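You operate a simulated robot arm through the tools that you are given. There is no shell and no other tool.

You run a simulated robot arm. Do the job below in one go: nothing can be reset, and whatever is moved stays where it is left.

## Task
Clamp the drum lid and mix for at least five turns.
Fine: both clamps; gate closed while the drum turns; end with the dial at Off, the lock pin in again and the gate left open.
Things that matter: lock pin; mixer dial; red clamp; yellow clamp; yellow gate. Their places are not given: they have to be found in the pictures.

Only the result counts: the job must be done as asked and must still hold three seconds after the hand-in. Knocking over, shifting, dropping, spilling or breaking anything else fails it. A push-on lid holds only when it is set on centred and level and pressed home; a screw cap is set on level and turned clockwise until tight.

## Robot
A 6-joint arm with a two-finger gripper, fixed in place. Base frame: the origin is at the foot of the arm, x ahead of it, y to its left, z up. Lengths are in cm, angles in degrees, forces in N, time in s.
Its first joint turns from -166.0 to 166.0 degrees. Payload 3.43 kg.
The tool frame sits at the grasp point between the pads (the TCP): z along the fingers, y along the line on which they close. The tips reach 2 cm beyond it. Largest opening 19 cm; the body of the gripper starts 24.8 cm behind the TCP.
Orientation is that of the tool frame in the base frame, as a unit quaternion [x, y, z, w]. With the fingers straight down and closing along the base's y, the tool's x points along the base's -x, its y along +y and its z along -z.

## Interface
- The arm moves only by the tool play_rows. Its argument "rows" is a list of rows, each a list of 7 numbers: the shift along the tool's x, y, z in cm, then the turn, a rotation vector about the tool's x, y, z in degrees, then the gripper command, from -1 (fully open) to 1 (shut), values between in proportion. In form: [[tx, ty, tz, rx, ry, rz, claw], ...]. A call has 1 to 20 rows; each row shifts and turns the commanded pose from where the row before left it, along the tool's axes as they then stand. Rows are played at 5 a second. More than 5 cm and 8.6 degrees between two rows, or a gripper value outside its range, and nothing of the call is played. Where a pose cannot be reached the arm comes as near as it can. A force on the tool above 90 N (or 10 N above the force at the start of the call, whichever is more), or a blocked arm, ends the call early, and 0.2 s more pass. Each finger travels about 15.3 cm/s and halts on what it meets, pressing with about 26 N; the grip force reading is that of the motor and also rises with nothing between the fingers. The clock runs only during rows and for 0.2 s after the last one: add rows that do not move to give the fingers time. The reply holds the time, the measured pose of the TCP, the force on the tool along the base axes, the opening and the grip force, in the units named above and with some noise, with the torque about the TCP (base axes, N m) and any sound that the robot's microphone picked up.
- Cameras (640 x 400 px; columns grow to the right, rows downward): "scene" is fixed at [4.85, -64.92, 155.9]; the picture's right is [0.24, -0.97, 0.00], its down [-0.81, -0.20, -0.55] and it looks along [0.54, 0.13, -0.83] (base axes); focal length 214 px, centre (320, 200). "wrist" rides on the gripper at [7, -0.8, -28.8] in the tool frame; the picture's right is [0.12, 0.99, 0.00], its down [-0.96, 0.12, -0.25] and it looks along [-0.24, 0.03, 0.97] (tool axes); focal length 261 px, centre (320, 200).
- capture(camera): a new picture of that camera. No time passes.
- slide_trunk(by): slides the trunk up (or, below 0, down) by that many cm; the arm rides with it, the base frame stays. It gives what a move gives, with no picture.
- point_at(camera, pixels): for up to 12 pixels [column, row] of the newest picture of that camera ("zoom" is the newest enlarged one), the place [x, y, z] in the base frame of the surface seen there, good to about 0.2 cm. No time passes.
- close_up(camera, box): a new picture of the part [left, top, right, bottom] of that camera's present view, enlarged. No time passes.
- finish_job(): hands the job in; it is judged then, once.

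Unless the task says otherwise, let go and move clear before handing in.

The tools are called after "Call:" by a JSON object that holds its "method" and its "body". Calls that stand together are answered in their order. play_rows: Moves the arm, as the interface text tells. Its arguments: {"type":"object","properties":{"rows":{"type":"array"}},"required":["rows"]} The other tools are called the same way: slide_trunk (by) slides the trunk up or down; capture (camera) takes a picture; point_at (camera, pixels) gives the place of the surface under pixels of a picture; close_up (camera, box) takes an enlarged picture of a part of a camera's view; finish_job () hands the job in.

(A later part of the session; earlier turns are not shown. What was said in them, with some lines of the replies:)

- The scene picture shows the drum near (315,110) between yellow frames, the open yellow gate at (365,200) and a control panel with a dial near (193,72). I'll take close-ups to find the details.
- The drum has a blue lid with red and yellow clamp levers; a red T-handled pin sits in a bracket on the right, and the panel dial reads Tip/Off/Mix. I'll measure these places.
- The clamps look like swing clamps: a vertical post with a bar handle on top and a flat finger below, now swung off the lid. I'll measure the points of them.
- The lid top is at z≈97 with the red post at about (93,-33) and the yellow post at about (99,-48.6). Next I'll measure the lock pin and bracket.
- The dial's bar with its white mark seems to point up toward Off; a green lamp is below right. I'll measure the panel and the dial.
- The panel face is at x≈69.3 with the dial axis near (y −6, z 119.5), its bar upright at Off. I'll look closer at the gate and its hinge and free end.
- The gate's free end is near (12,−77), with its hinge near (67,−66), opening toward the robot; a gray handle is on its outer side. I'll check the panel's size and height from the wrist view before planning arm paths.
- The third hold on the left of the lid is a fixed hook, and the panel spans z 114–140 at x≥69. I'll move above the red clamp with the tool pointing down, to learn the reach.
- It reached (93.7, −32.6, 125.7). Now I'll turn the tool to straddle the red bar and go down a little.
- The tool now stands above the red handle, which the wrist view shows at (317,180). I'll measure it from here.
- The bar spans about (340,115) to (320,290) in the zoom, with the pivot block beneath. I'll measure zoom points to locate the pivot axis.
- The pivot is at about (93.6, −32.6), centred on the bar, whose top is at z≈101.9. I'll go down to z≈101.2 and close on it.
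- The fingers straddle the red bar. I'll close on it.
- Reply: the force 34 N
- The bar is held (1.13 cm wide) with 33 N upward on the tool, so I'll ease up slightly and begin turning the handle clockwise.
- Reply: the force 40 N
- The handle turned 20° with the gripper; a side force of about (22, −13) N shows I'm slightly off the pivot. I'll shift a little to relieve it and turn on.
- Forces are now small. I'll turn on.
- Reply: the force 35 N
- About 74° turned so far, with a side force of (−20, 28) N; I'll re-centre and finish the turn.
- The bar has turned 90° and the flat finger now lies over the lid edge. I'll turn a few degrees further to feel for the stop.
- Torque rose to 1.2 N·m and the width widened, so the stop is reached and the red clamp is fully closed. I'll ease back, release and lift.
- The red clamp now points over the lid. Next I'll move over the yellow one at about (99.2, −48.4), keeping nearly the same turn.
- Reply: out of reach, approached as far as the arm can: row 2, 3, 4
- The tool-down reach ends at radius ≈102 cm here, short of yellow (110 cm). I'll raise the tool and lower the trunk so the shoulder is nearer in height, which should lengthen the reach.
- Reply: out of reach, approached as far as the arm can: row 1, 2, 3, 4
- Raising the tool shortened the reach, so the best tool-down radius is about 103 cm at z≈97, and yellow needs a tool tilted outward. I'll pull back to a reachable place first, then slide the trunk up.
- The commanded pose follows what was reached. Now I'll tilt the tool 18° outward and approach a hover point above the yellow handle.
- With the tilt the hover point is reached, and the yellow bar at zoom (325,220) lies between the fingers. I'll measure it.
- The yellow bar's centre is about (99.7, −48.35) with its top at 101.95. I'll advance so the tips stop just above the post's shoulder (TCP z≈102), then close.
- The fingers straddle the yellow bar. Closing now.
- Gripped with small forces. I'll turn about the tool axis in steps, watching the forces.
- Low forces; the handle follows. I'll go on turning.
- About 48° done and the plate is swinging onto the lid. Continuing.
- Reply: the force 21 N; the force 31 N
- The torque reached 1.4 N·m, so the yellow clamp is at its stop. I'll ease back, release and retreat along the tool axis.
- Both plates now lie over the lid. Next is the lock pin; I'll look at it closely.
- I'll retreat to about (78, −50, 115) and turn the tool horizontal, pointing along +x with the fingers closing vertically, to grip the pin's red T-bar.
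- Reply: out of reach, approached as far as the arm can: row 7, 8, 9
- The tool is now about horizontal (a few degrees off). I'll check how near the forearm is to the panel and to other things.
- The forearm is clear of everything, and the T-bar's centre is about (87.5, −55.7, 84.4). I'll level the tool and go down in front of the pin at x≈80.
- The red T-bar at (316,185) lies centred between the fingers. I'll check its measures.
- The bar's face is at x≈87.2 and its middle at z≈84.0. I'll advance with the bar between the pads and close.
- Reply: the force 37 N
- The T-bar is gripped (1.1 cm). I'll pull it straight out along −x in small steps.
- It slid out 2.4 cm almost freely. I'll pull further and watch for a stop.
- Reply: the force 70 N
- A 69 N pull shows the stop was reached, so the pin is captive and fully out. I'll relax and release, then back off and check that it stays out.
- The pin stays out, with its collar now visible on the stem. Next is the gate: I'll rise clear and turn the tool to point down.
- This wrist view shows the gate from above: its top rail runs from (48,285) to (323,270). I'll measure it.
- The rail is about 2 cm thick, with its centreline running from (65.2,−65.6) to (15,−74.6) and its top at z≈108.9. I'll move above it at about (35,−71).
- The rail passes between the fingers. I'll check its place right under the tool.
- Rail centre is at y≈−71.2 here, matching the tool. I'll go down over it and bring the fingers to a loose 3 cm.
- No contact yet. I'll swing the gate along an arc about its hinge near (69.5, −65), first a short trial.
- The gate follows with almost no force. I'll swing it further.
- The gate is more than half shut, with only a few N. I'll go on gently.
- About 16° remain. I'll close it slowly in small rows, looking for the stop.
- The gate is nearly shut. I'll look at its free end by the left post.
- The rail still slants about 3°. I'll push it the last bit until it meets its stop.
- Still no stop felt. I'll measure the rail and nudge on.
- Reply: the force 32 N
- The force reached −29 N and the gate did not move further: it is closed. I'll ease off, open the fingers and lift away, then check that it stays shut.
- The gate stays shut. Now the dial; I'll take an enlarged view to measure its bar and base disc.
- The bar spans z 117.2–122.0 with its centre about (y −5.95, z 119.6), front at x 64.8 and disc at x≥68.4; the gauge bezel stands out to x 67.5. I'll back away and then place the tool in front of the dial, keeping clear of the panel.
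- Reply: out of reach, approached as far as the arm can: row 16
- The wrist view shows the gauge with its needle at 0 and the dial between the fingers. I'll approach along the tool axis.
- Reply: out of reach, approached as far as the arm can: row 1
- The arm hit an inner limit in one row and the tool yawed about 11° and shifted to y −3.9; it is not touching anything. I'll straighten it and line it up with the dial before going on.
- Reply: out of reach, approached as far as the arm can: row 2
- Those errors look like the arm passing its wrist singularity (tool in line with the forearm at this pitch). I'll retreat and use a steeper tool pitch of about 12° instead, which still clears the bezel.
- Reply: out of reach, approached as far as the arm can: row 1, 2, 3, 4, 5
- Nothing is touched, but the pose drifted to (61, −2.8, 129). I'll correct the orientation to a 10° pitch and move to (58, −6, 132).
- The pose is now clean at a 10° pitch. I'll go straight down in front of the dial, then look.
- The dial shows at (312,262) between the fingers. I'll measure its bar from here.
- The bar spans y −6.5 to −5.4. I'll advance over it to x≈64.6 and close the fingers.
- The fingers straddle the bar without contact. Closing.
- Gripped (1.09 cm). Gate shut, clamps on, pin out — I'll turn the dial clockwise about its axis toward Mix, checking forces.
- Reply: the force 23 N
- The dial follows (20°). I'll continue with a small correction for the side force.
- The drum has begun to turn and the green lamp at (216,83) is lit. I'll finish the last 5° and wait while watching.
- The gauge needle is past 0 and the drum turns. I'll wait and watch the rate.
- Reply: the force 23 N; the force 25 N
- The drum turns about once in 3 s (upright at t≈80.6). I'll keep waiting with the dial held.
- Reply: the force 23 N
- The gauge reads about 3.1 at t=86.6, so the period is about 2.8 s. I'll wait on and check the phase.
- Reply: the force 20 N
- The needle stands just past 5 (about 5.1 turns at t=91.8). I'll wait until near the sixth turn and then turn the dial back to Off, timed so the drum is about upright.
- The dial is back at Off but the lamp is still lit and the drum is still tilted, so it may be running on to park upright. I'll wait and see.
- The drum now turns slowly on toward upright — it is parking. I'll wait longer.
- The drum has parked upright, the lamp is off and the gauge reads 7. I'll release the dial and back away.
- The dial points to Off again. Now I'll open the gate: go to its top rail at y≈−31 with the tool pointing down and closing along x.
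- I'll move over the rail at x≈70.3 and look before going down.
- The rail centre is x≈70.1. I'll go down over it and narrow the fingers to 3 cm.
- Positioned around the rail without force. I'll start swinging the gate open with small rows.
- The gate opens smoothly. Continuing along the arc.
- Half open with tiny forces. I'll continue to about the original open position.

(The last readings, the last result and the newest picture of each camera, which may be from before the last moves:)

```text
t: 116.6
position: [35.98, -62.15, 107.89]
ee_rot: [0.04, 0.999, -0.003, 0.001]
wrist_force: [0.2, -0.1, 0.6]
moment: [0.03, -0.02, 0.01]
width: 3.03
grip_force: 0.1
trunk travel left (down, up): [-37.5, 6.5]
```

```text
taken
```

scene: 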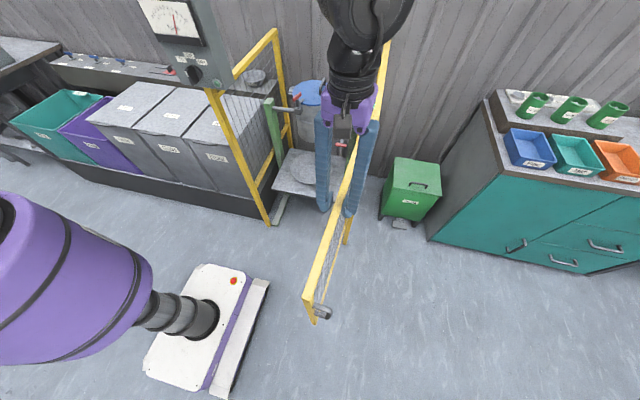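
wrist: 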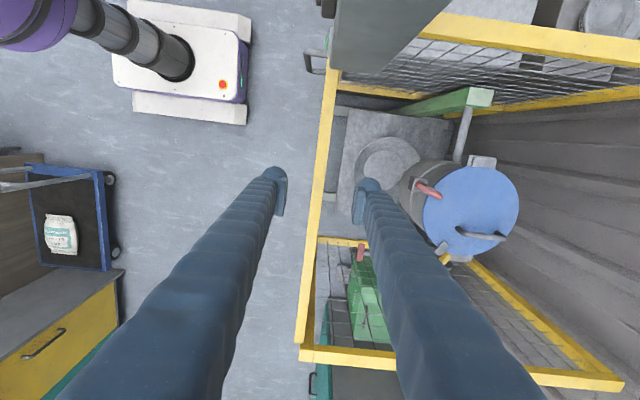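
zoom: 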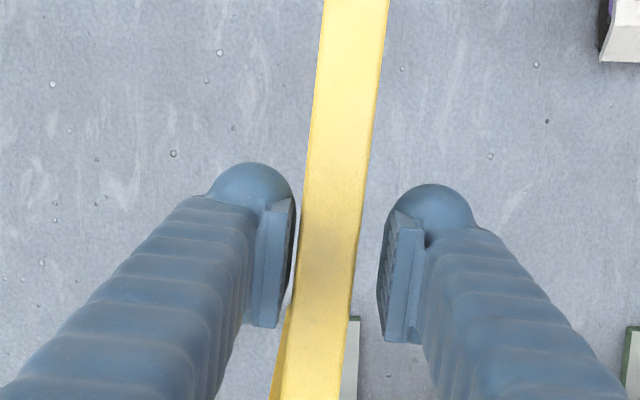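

About 15° remain to the original open place. I'll finish gently.

Call:
{"method": "play_rows", "body": {"rows": [[-0.06, -1.6, 0, 0, 0, -2.5, 0.68], [-0.06, -1.6, 0, 0, 0, -2.5, 0.68], [-0.06, -1.6, 0, 0, 0, -2.5, 0.68], [-0.06, -1.6, 0, 0, 0, -2.5, 0.68], [-0.06, -1.6, 0, 0, 0, -2.5, 0.68], [-0.06, -1.0, 0, 0, 0, -2, 0.68], [0, 0, 0, 0, 0, 0, 0.68]]}}

Call:
{"method": "capture", "body": {"camera": "wrist"}}

Call:
{"method": "point_at", "body": {"camera": "wrist", "pixels": [[318, 185], [312, 220], [335, 20], [300, 350], [322, 150]]}}

Call:
{"method": "capture", "body": {"camera": "scene"}}

```text
t: 118.2
position: [36.45, -71.29, 108.14]
ee_rot: [-0.084, 0.996, -0.003, 0.0]
wrist_force: [-0.2, 0.1, 0.7]
moment: [0.0, -0.05, -0.02]
width: 3.04
grip_force: 0.1
trunk travel left (down, up): [-37.5, 6.5]
```

```text
taken
```

wrist: 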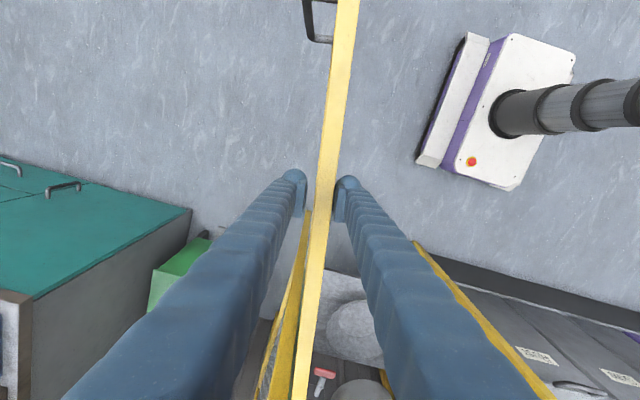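

```text
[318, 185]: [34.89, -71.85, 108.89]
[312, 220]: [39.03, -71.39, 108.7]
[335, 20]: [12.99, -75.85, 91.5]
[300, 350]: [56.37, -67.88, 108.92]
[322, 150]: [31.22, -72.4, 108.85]
```

```text
taken
```

scene: 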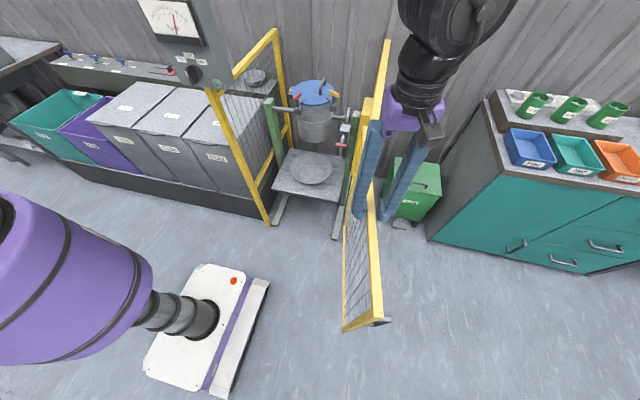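

The gate is back where it was open at the start. I'll release it and lift clear, then turn the tool for the pin.

Call:
{"method": "play_rows", "body": {"rows": [[0, 0, 0, 0, 0, 0, 0.5], [0, 0, 0, 0, 0, 0, 0.2], [0, 0, 0, 0, 0, 0, 0.2], [0, 0, -3.5, 0, 0, 0, 0.2], [0, 0, -3.5, 0, 0, 0, 0.2], [0, 0, -3.5, 0, 0, 0, 0.2], [0, 0, -3.5, 0, 0, 0, 0.2], [0, 0, -3.5, 0, 0, 0, 0.2], [0, 0, 0, 0, 0, 0, 0.2]]}}

Call:
{"method": "play_rows", "body": {"rows": [[0, 0, 0, 0, 0, 8.3, 0.2], [0, 0, 0, 0, 0, 8.3, 0.2], [0, 0, 0, 0, 0, 8.3, 0.2], [0, 0, 0, 0, 0, 8.3, 0.2], [0, 0, 0, 0, 0, 8.3, 0.2], [0, 0, 0, 0, 0, 8.3, 0.2], [0, 0, 0, 0, 0, 8.3, 0.2], [0, 0, 0, 0, 0, 8.3, 0.2], [0, 0, 0, 0, 0, 8.3, 0.2], [0, 0, 0, 0, 0, 8.3, 0.2], [0, 0, 0, 0, 0, 8.3, 0.2], [0, 0, 0, 0, 0, 8.3, 0.2], [0, 0, 0, 0, 0, 0, 0.2]]}}

Call:
{"method": "capture", "body": {"camera": "scene"}}

```text
t: 120.2
position: [36.22, -71.31, 125.46]
ee_rot: [-0.085, 0.996, -0.003, 0.0]
wrist_force: [-0.8, -0.9, -0.8]
moment: [0.01, 0.01, 0.01]
width: 7.61
grip_force: 0.0
trunk travel left (down, up): [-37.5, 6.5]
```

```text
t: 123.0
position: [36.36, -71.0, 125.47]
ee_rot: [0.707, 0.707, -0.002, 0.003]
wrist_force: [0.3, 0.7, 0.6]
moment: [0.05, -0.01, 0.05]
width: 7.59
grip_force: 0.0
trunk travel left (down, up): [-37.5, 6.5]
```

```text
taken
```

scene: 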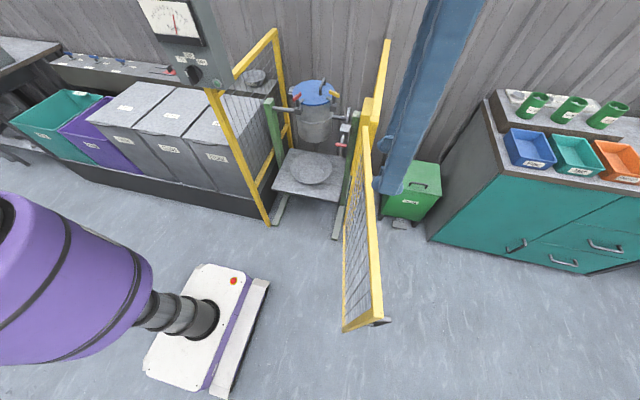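

Now back to the clear place at (66, −45, 128) and turn the tool horizontal as before.

Call:
{"method": "play_rows", "body": {"rows": [[2.89, 3.3, -0.31, 0, 0, 0, 0.2], [2.89, 3.3, -0.31, 0, 0, 0, 0.2], [2.89, 3.3, -0.31, 0, 0, 0, 0.2], [2.89, 3.3, -0.31, 0, 0, 0, 0.2], [2.89, 3.3, -0.31, 0, 0, 0, 0.2], [2.89, 3.3, -0.31, 0, 0, 0, 0.2], [2.89, 3.3, -0.31, 0, 0, 0, 0.2], [2.89, 3.3, -0.31, 0, 0, 0, 0.2], [2.89, 3.3, -0.31, 0, 0, 0, 0.2], [0, 0, 0, 0, 0, 0, 0.2]]}}

Call:
{"method": "play_rows", "body": {"rows": [[0, 0, 0, -8.2, 0, 0, 0.2], [0, 0, 0, -8.2, 0, 0, 0.2], [0, 0, 0, -8.2, 0, 0, 0.2], [0, 0, 0, -8.2, 0, 0, 0.2], [0, 0, 0, -8.2, 0, 0, 0.2], [0, 0, 0, -8.2, 0, 0, 0.2], [0, 0, 0, -8.2, 0, 0, 0.2], [0, 0, 0, -8.2, 0, 0, 0.2], [0, 0, 0, -8.2, 0, 0, 0.2], [0, 0, 0, -8.2, 0, 0, 0.2], [0, 0, 0, -8, 0, 0, 0.2], [0, 0, 0, 0, 0, 0, 0.2]]}}

Call:
{"method": "capture", "body": {"camera": "wrist"}}

```text
t: 125.2
position: [66.24, -45.22, 128.23]
ee_rot: [0.707, 0.708, -0.002, 0.003]
wrist_force: [-0.2, 0.5, -0.8]
moment: [0.0, -0.08, 0.01]
width: 7.61
grip_force: 0.0
trunk travel left (down, up): [-37.5, 6.5]
```

```text
t: 127.8
position: [65.89, -45.1, 128.22]
ee_rot: [0.497, 0.502, 0.5, 0.501]
wrist_force: [-0.6, -0.2, -0.8]
moment: [-0.01, -0.03, 0.05]
width: 7.59
grip_force: 0.0
trunk travel left (down, up): [-37.5, 6.5]
```

```text
taken
```

wrist: 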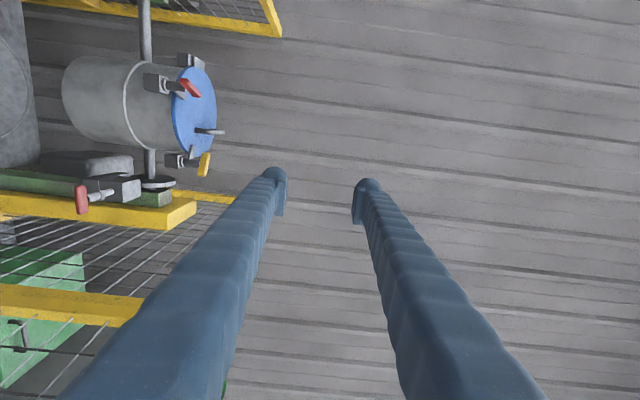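

I'll go down in front of the pulled-out pin at x≈75 and look.

Call:
{"method": "play_rows", "body": {"rows": [[-1.05, -4.42, 0.9, 0, 0, 0, 0.2], [-1.05, -4.42, 0.9, 0, 0, 0, 0.2], [-1.05, -4.42, 0.9, 0, 0, 0, 0.2], [-1.05, -4.42, 0.9, 0, 0, 0, 0.2], [-1.05, -4.42, 0.9, 0, 0, 0, 0.2], [-1.05, -4.42, 0.9, 0, 0, 0, 0.2], [-1.05, -4.42, 0.9, 0, 0, 0, 0.2], [-1.05, -4.42, 0.9, 0, 0, 0, 0.2], [-1.05, -4.42, 0.9, 0, 0, 0, 0.2], [-1.05, -4.42, 0.9, 0, 0, 0, 0.2], [0, 0, 0, 0, 0, 0, 0.2]]}}

Call:
{"method": "capture", "body": {"camera": "wrist"}}

Call:
{"method": "close_up", "body": {"camera": "wrist", "box": [270, 140, 370, 220]}}

Call:
{"method": "point_at", "body": {"camera": "zoom", "pixels": [[300, 190], [290, 220], [300, 220], [310, 220], [310, 250], [295, 280], [320, 200]]}}

```text
t: 130.2
position: [75.08, -56.19, 83.95]
ee_rot: [0.499, 0.502, 0.499, 0.501]
wrist_force: [0.2, -0.6, -0.2]
moment: [0.01, -0.04, 0.01]
width: 7.59
grip_force: 0.0
trunk travel left (down, up): [-37.5, 6.5]
```

```text
taken
```

wrist: 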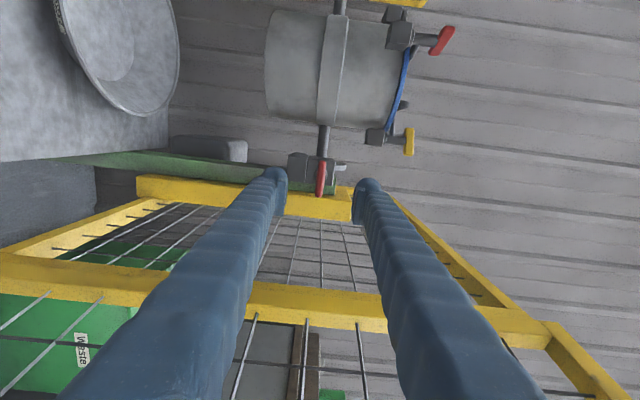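

```text
5.00 times, centred on (320, 180) of wrist
```

zoom: 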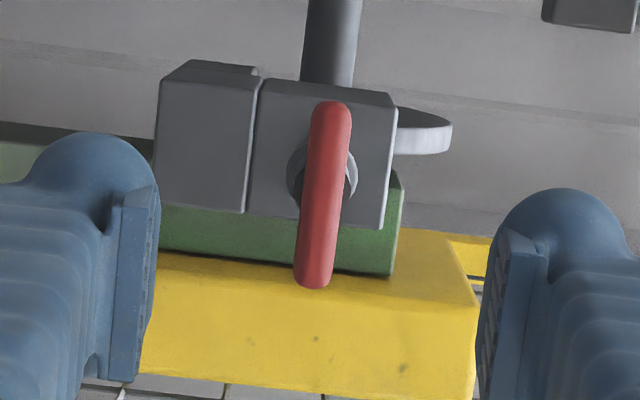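

```text
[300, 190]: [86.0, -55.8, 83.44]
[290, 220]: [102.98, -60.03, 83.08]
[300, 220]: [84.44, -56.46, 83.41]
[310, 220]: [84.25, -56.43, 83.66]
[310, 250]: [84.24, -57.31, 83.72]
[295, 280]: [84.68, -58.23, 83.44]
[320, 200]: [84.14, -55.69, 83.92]
```

The pulled-out T-bar's face is at x≈84.2, mid z≈84.0. I'll advance and grip it.

Call:
{"method": "play_rows", "body": {"rows": [[0.55, 0, 0, 0, 0, 0, 0.2], [0, 0, 3.2, 0, 0, 0, 0.2], [0, 0, 3.2, 0, 0, 0, 0.2], [0, 0, 3.1, 0, 0, 0, 0.2], [0, 0, 0, 0, 0, 0, 0.2], [0, 0, 0, 0, 0, 0, 0.5], [0, 0, 0, 0, 0, 0, 0.7], [0, 0, 0, 0, 0, 0, 0.9], [0, 0, 0, 0, 0, 0, 1], [0, 0, 0, 0, 0, 0, 1]]}}

Call:
{"method": "close_up", "body": {"camera": "wrist", "box": [230, 120, 400, 240]}}

```text
t: 132.4
position: [84.67, -55.33, 83.99]
ee_rot: [0.499, 0.501, 0.499, 0.501]
wrist_force: [-0.4, -0.9, 1.4]
moment: [0.36, 0.0, -0.19]
width: 1.11
grip_force: 45.1
trunk travel left (down, up): [-37.5, 6.5]
```

```text
3.33 times, centred on (315, 180) of wrist
```

zoom: 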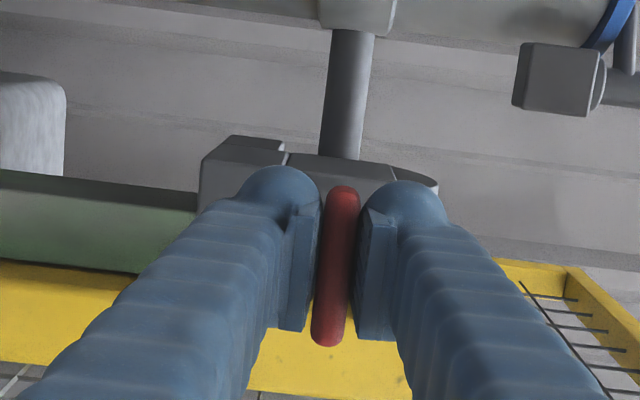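

Gripped (1.11 cm). I'll push it in along +x in small rows.

Call:
{"method": "play_rows", "body": {"rows": [[0, 0, 0.6, 0, 0, 0, 1], [0, 0, 0.6, 0, 0, 0, 1], [0, 0, 0.6, 0, 0, 0, 1], [0, 0, 0.5, 0, 0, 0, 1], [0, 0, 0.3, 0, 0, 0, 1]]}}

```text
t: 133.6
position: [87.26, -55.3, 84.03]
ee_rot: [0.499, 0.501, 0.499, 0.501]
wrist_force: [-0.5, -5.4, 3.5]
moment: [0.05, -0.03, -0.26]
width: 1.12
grip_force: 43.9
trunk travel left (down, up): [-37.5, 6.5]
```

It slides in freely; I'll push on until it meets its stop.

Call:
{"method": "play_rows", "body": {"rows": [[0, 0, 0.3, 0, 0, 0, 1], [0, 0, 0.3, 0, 0, 0, 1], [0, 0, 0.2, 0, 0, 0, 1]]}}

```text
t: 134.4
position: [87.4, -55.23, 83.92]
ee_rot: [0.5, 0.501, 0.499, 0.5]
wrist_force: [-65.4, 4.4, 2.9]
moment: [-0.16, -0.03, 0.08]
width: 1.1
grip_force: 44.7
trunk travel left (down, up): [-37.5, 6.5]
```

A −65 N push at x≈87.5 shows the pin is home. I'll ease the force, release, and back off to check.

Call:
{"method": "play_rows", "body": {"rows": [[0, 0, -0.3, 0, 0, 0, 1], [0, 0, 0, 0, 0, 0, 0.8], [0, 0, 0, 0, 0, 0, 0.5], [0, 0, 0, 0, 0, 0, 0.2], [0, 0, 0, 0, 0, 0, 0.2], [0, 0, -3, 0, 0, 0, 0.2], [0, 0, -4, 0, 0, 0, 0.2], [0, 0, -4, 0, 0, 0, 0.2], [0, 0, 0, 0, 0, 0, 0.2]]}}

Call:
{"method": "close_up", "body": {"camera": "wrist", "box": [270, 140, 370, 220]}}

Call:
{"method": "point_at", "body": {"camera": "zoom", "pixels": [[310, 200], [300, 200], [305, 180], [315, 220], [310, 160], [320, 190]]}}

Call:
{"method": "close_up", "body": {"camera": "scene", "box": [315, 95, 375, 145]}}

```text
t: 136.4
position: [76.72, -55.34, 84.0]
ee_rot: [0.498, 0.502, 0.499, 0.501]
wrist_force: [0.5, 0.3, -0.4]
moment: [-0.02, 0.02, 0.05]
width: 7.59
grip_force: 0.0
trunk travel left (down, up): [-37.5, 6.5]
```

```text
5.00 times, centred on (320, 180) of wrist
```

zoom: 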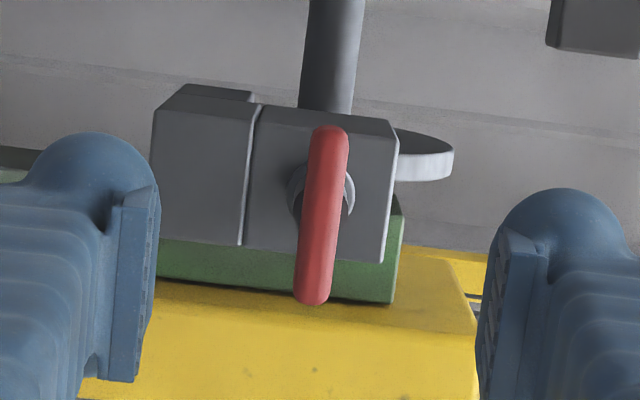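

```text
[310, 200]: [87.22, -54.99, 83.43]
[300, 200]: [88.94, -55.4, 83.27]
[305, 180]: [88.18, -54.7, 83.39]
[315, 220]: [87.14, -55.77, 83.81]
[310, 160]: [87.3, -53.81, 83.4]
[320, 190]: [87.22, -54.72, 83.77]
```

```text
8.00 times, centred on (345, 120) of scene
```

zoom: 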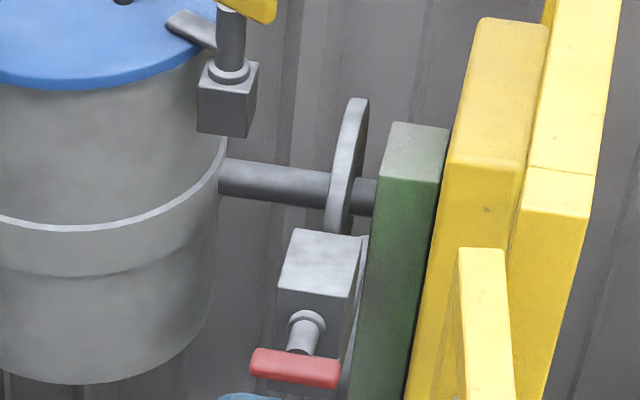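

The pin's face is back at x≈87.2 as at the start. I'll move the arm clear and check the whole scene once more.

Call:
{"method": "play_rows", "body": {"rows": [[1.05, 4.4, -1.1, 0, 0, 0, 0.2], [1.05, 4.4, -1.1, 0, 0, 0, 0.2], [1.05, 4.4, -1.1, 0, 0, 0, 0.2], [1.05, 4.4, -1.1, 0, 0, 0, 0.2], [1.05, 4.4, -1.1, 0, 0, 0, 0.2], [1.05, 4.4, -1.1, 0, 0, 0, 0.2], [1.05, 4.4, -1.1, 0, 0, 0, 0.2], [1.05, 4.4, -1.1, 0, 0, 0, 0.2], [1.05, 4.4, -1.1, 0, 0, 0, 0.2], [1.05, 4.4, -1.1, 0, 0, 0, 0.2], [0, 0, 0, 0, 0, 0, 0.2], [0, 0, 0, 0, 0, 0, 0.2]]}}

Call:
{"method": "capture", "body": {"camera": "scene"}}

Call:
{"method": "close_up", "body": {"camera": "scene", "box": [260, 60, 380, 150]}}

Call:
{"method": "close_up", "body": {"camera": "scene", "box": [130, 0, 250, 90]}}

```text
t: 139.0
position: [65.55, -44.7, 128.27]
ee_rot: [0.499, 0.502, 0.499, 0.5]
wrist_force: [-0.4, 0.2, -0.1]
moment: [-0.02, -0.05, 0.05]
width: 7.6
grip_force: 0.0
trunk travel left (down, up): [-37.5, 6.5]
```

```text
taken
```

scene: 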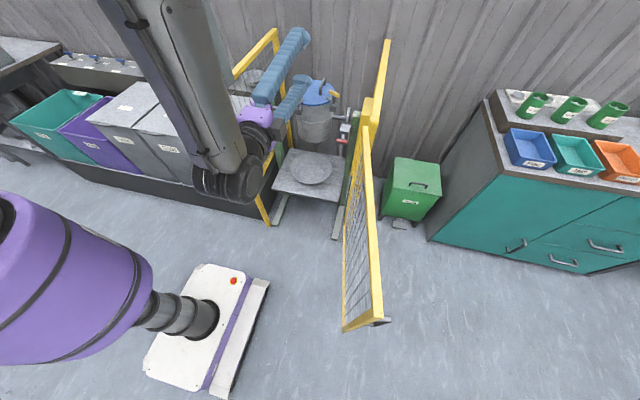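

```text
4.44 times, centred on (320, 105) of scene
```

zoom: 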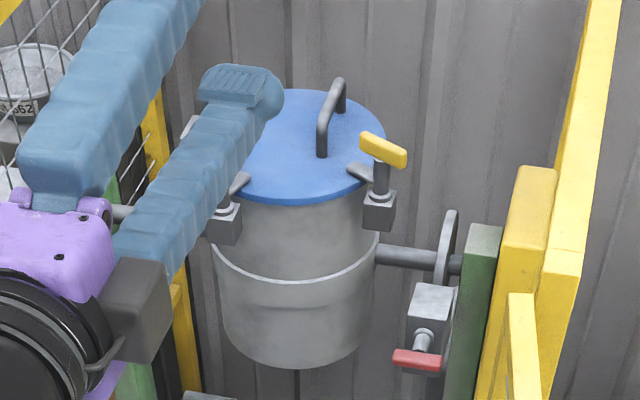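

```text
4.44 times, centred on (190, 45) of scene
```

zoom: 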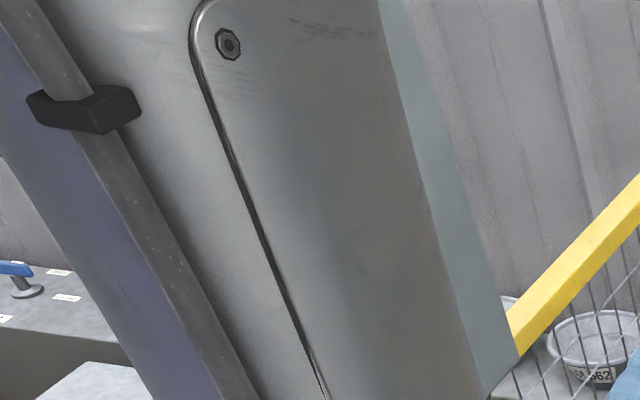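

The drum is upright, clamped and pinned and the gate is open; the arm hides the panel. I'll turn the tool down to clear the view and check the dial.

Call:
{"method": "play_rows", "body": {"rows": [[0, 0, 0, 8.2, 0, 0, 0.2], [0, 0, 0, 8.2, 0, 0, 0.2], [0, 0, 0, 8.2, 0, 0, 0.2], [0, 0, 0, 8.2, 0, 0, 0.2], [0, 0, 0, 8.2, 0, 0, 0.2], [0, 0, 0, 8.2, 0, 0, 0.2], [0, 0, 0, 8.2, 0, 0, 0.2], [0, 0, 0, 8.2, 0, 0, 0.2], [0, 0, 0, 8.2, 0, 0, 0.2], [0, 0, 0, 8.2, 0, 0, 0.2], [0, 0, 0, 8, 0, 0, 0.2], [0, 0, -4, 0, 0, 0, 0.2], [0, 0, -4, 0, 0, 0, 0.2], [0, 0, 0, 0, 0, 0, 0.2]]}}

Call:
{"method": "capture", "body": {"camera": "scene"}}

Call:
{"method": "close_up", "body": {"camera": "scene", "box": [130, 0, 250, 90]}}

Call:
{"method": "close_up", "body": {"camera": "scene", "box": [260, 60, 380, 150]}}

```text
t: 142.0
position: [65.46, -44.49, 136.22]
ee_rot: [0.706, 0.708, -0.002, 0.001]
wrist_force: [0.8, 0.2, 0.3]
moment: [0.04, -0.09, -0.03]
width: 7.61
grip_force: 0.1
trunk travel left (down, up): [-37.5, 6.5]
```

```text
taken
```

scene: 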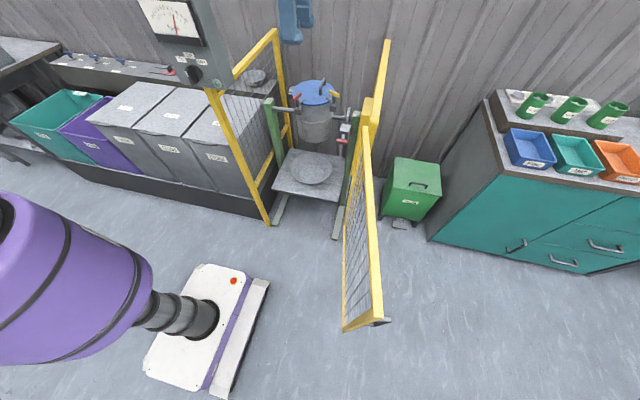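

```text
4.44 times, centred on (190, 45) of scene
```

zoom: 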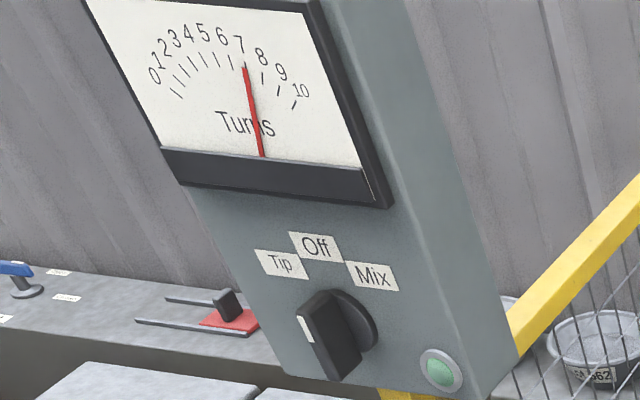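

```text
4.44 times, centred on (320, 105) of scene
```

zoom: 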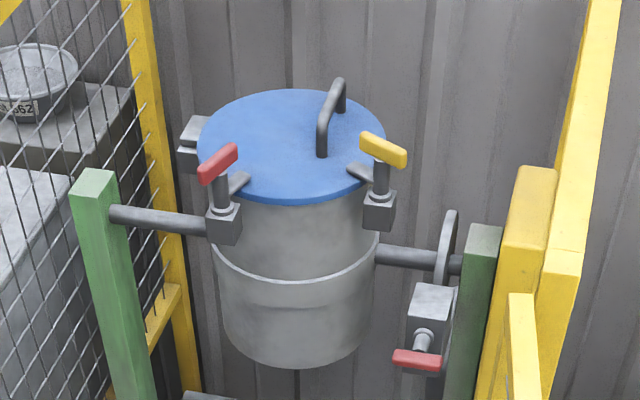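

The checks pass: the gauge reads 7 turns, the dial points to Off and its lamp is out. Both clamps lie over the lid, the pin is in, the gate stands open and the arm is clear, so I'll hand in the job.

Call:
{"method": "finish_job", "body": {}}

```text
The job is handed in.
```

The drum lid is clamped and the drum has been mixed for seven turns, more than the five you asked for. I handed the job in; no verdict came back with the hand-in.

- **Clamps:** the red and yellow clamps were both turned to their stops and lie over the lid.
- **Mixing:** the gate was shut against its stop before the dial went to Mix. It stayed shut until the dial was back at Off and the drum had parked itself upright.
- **End state:** the dial points to Off and its lamp is out. The lock pin is pushed in to its stop, with its handle back where it started. The gate stands open in its original place, and the arm is clear.

The arm hit its reach limits a few times, twice drifting off line in front of the dial. No contact showed in the readings, and I saw nothing else moved.
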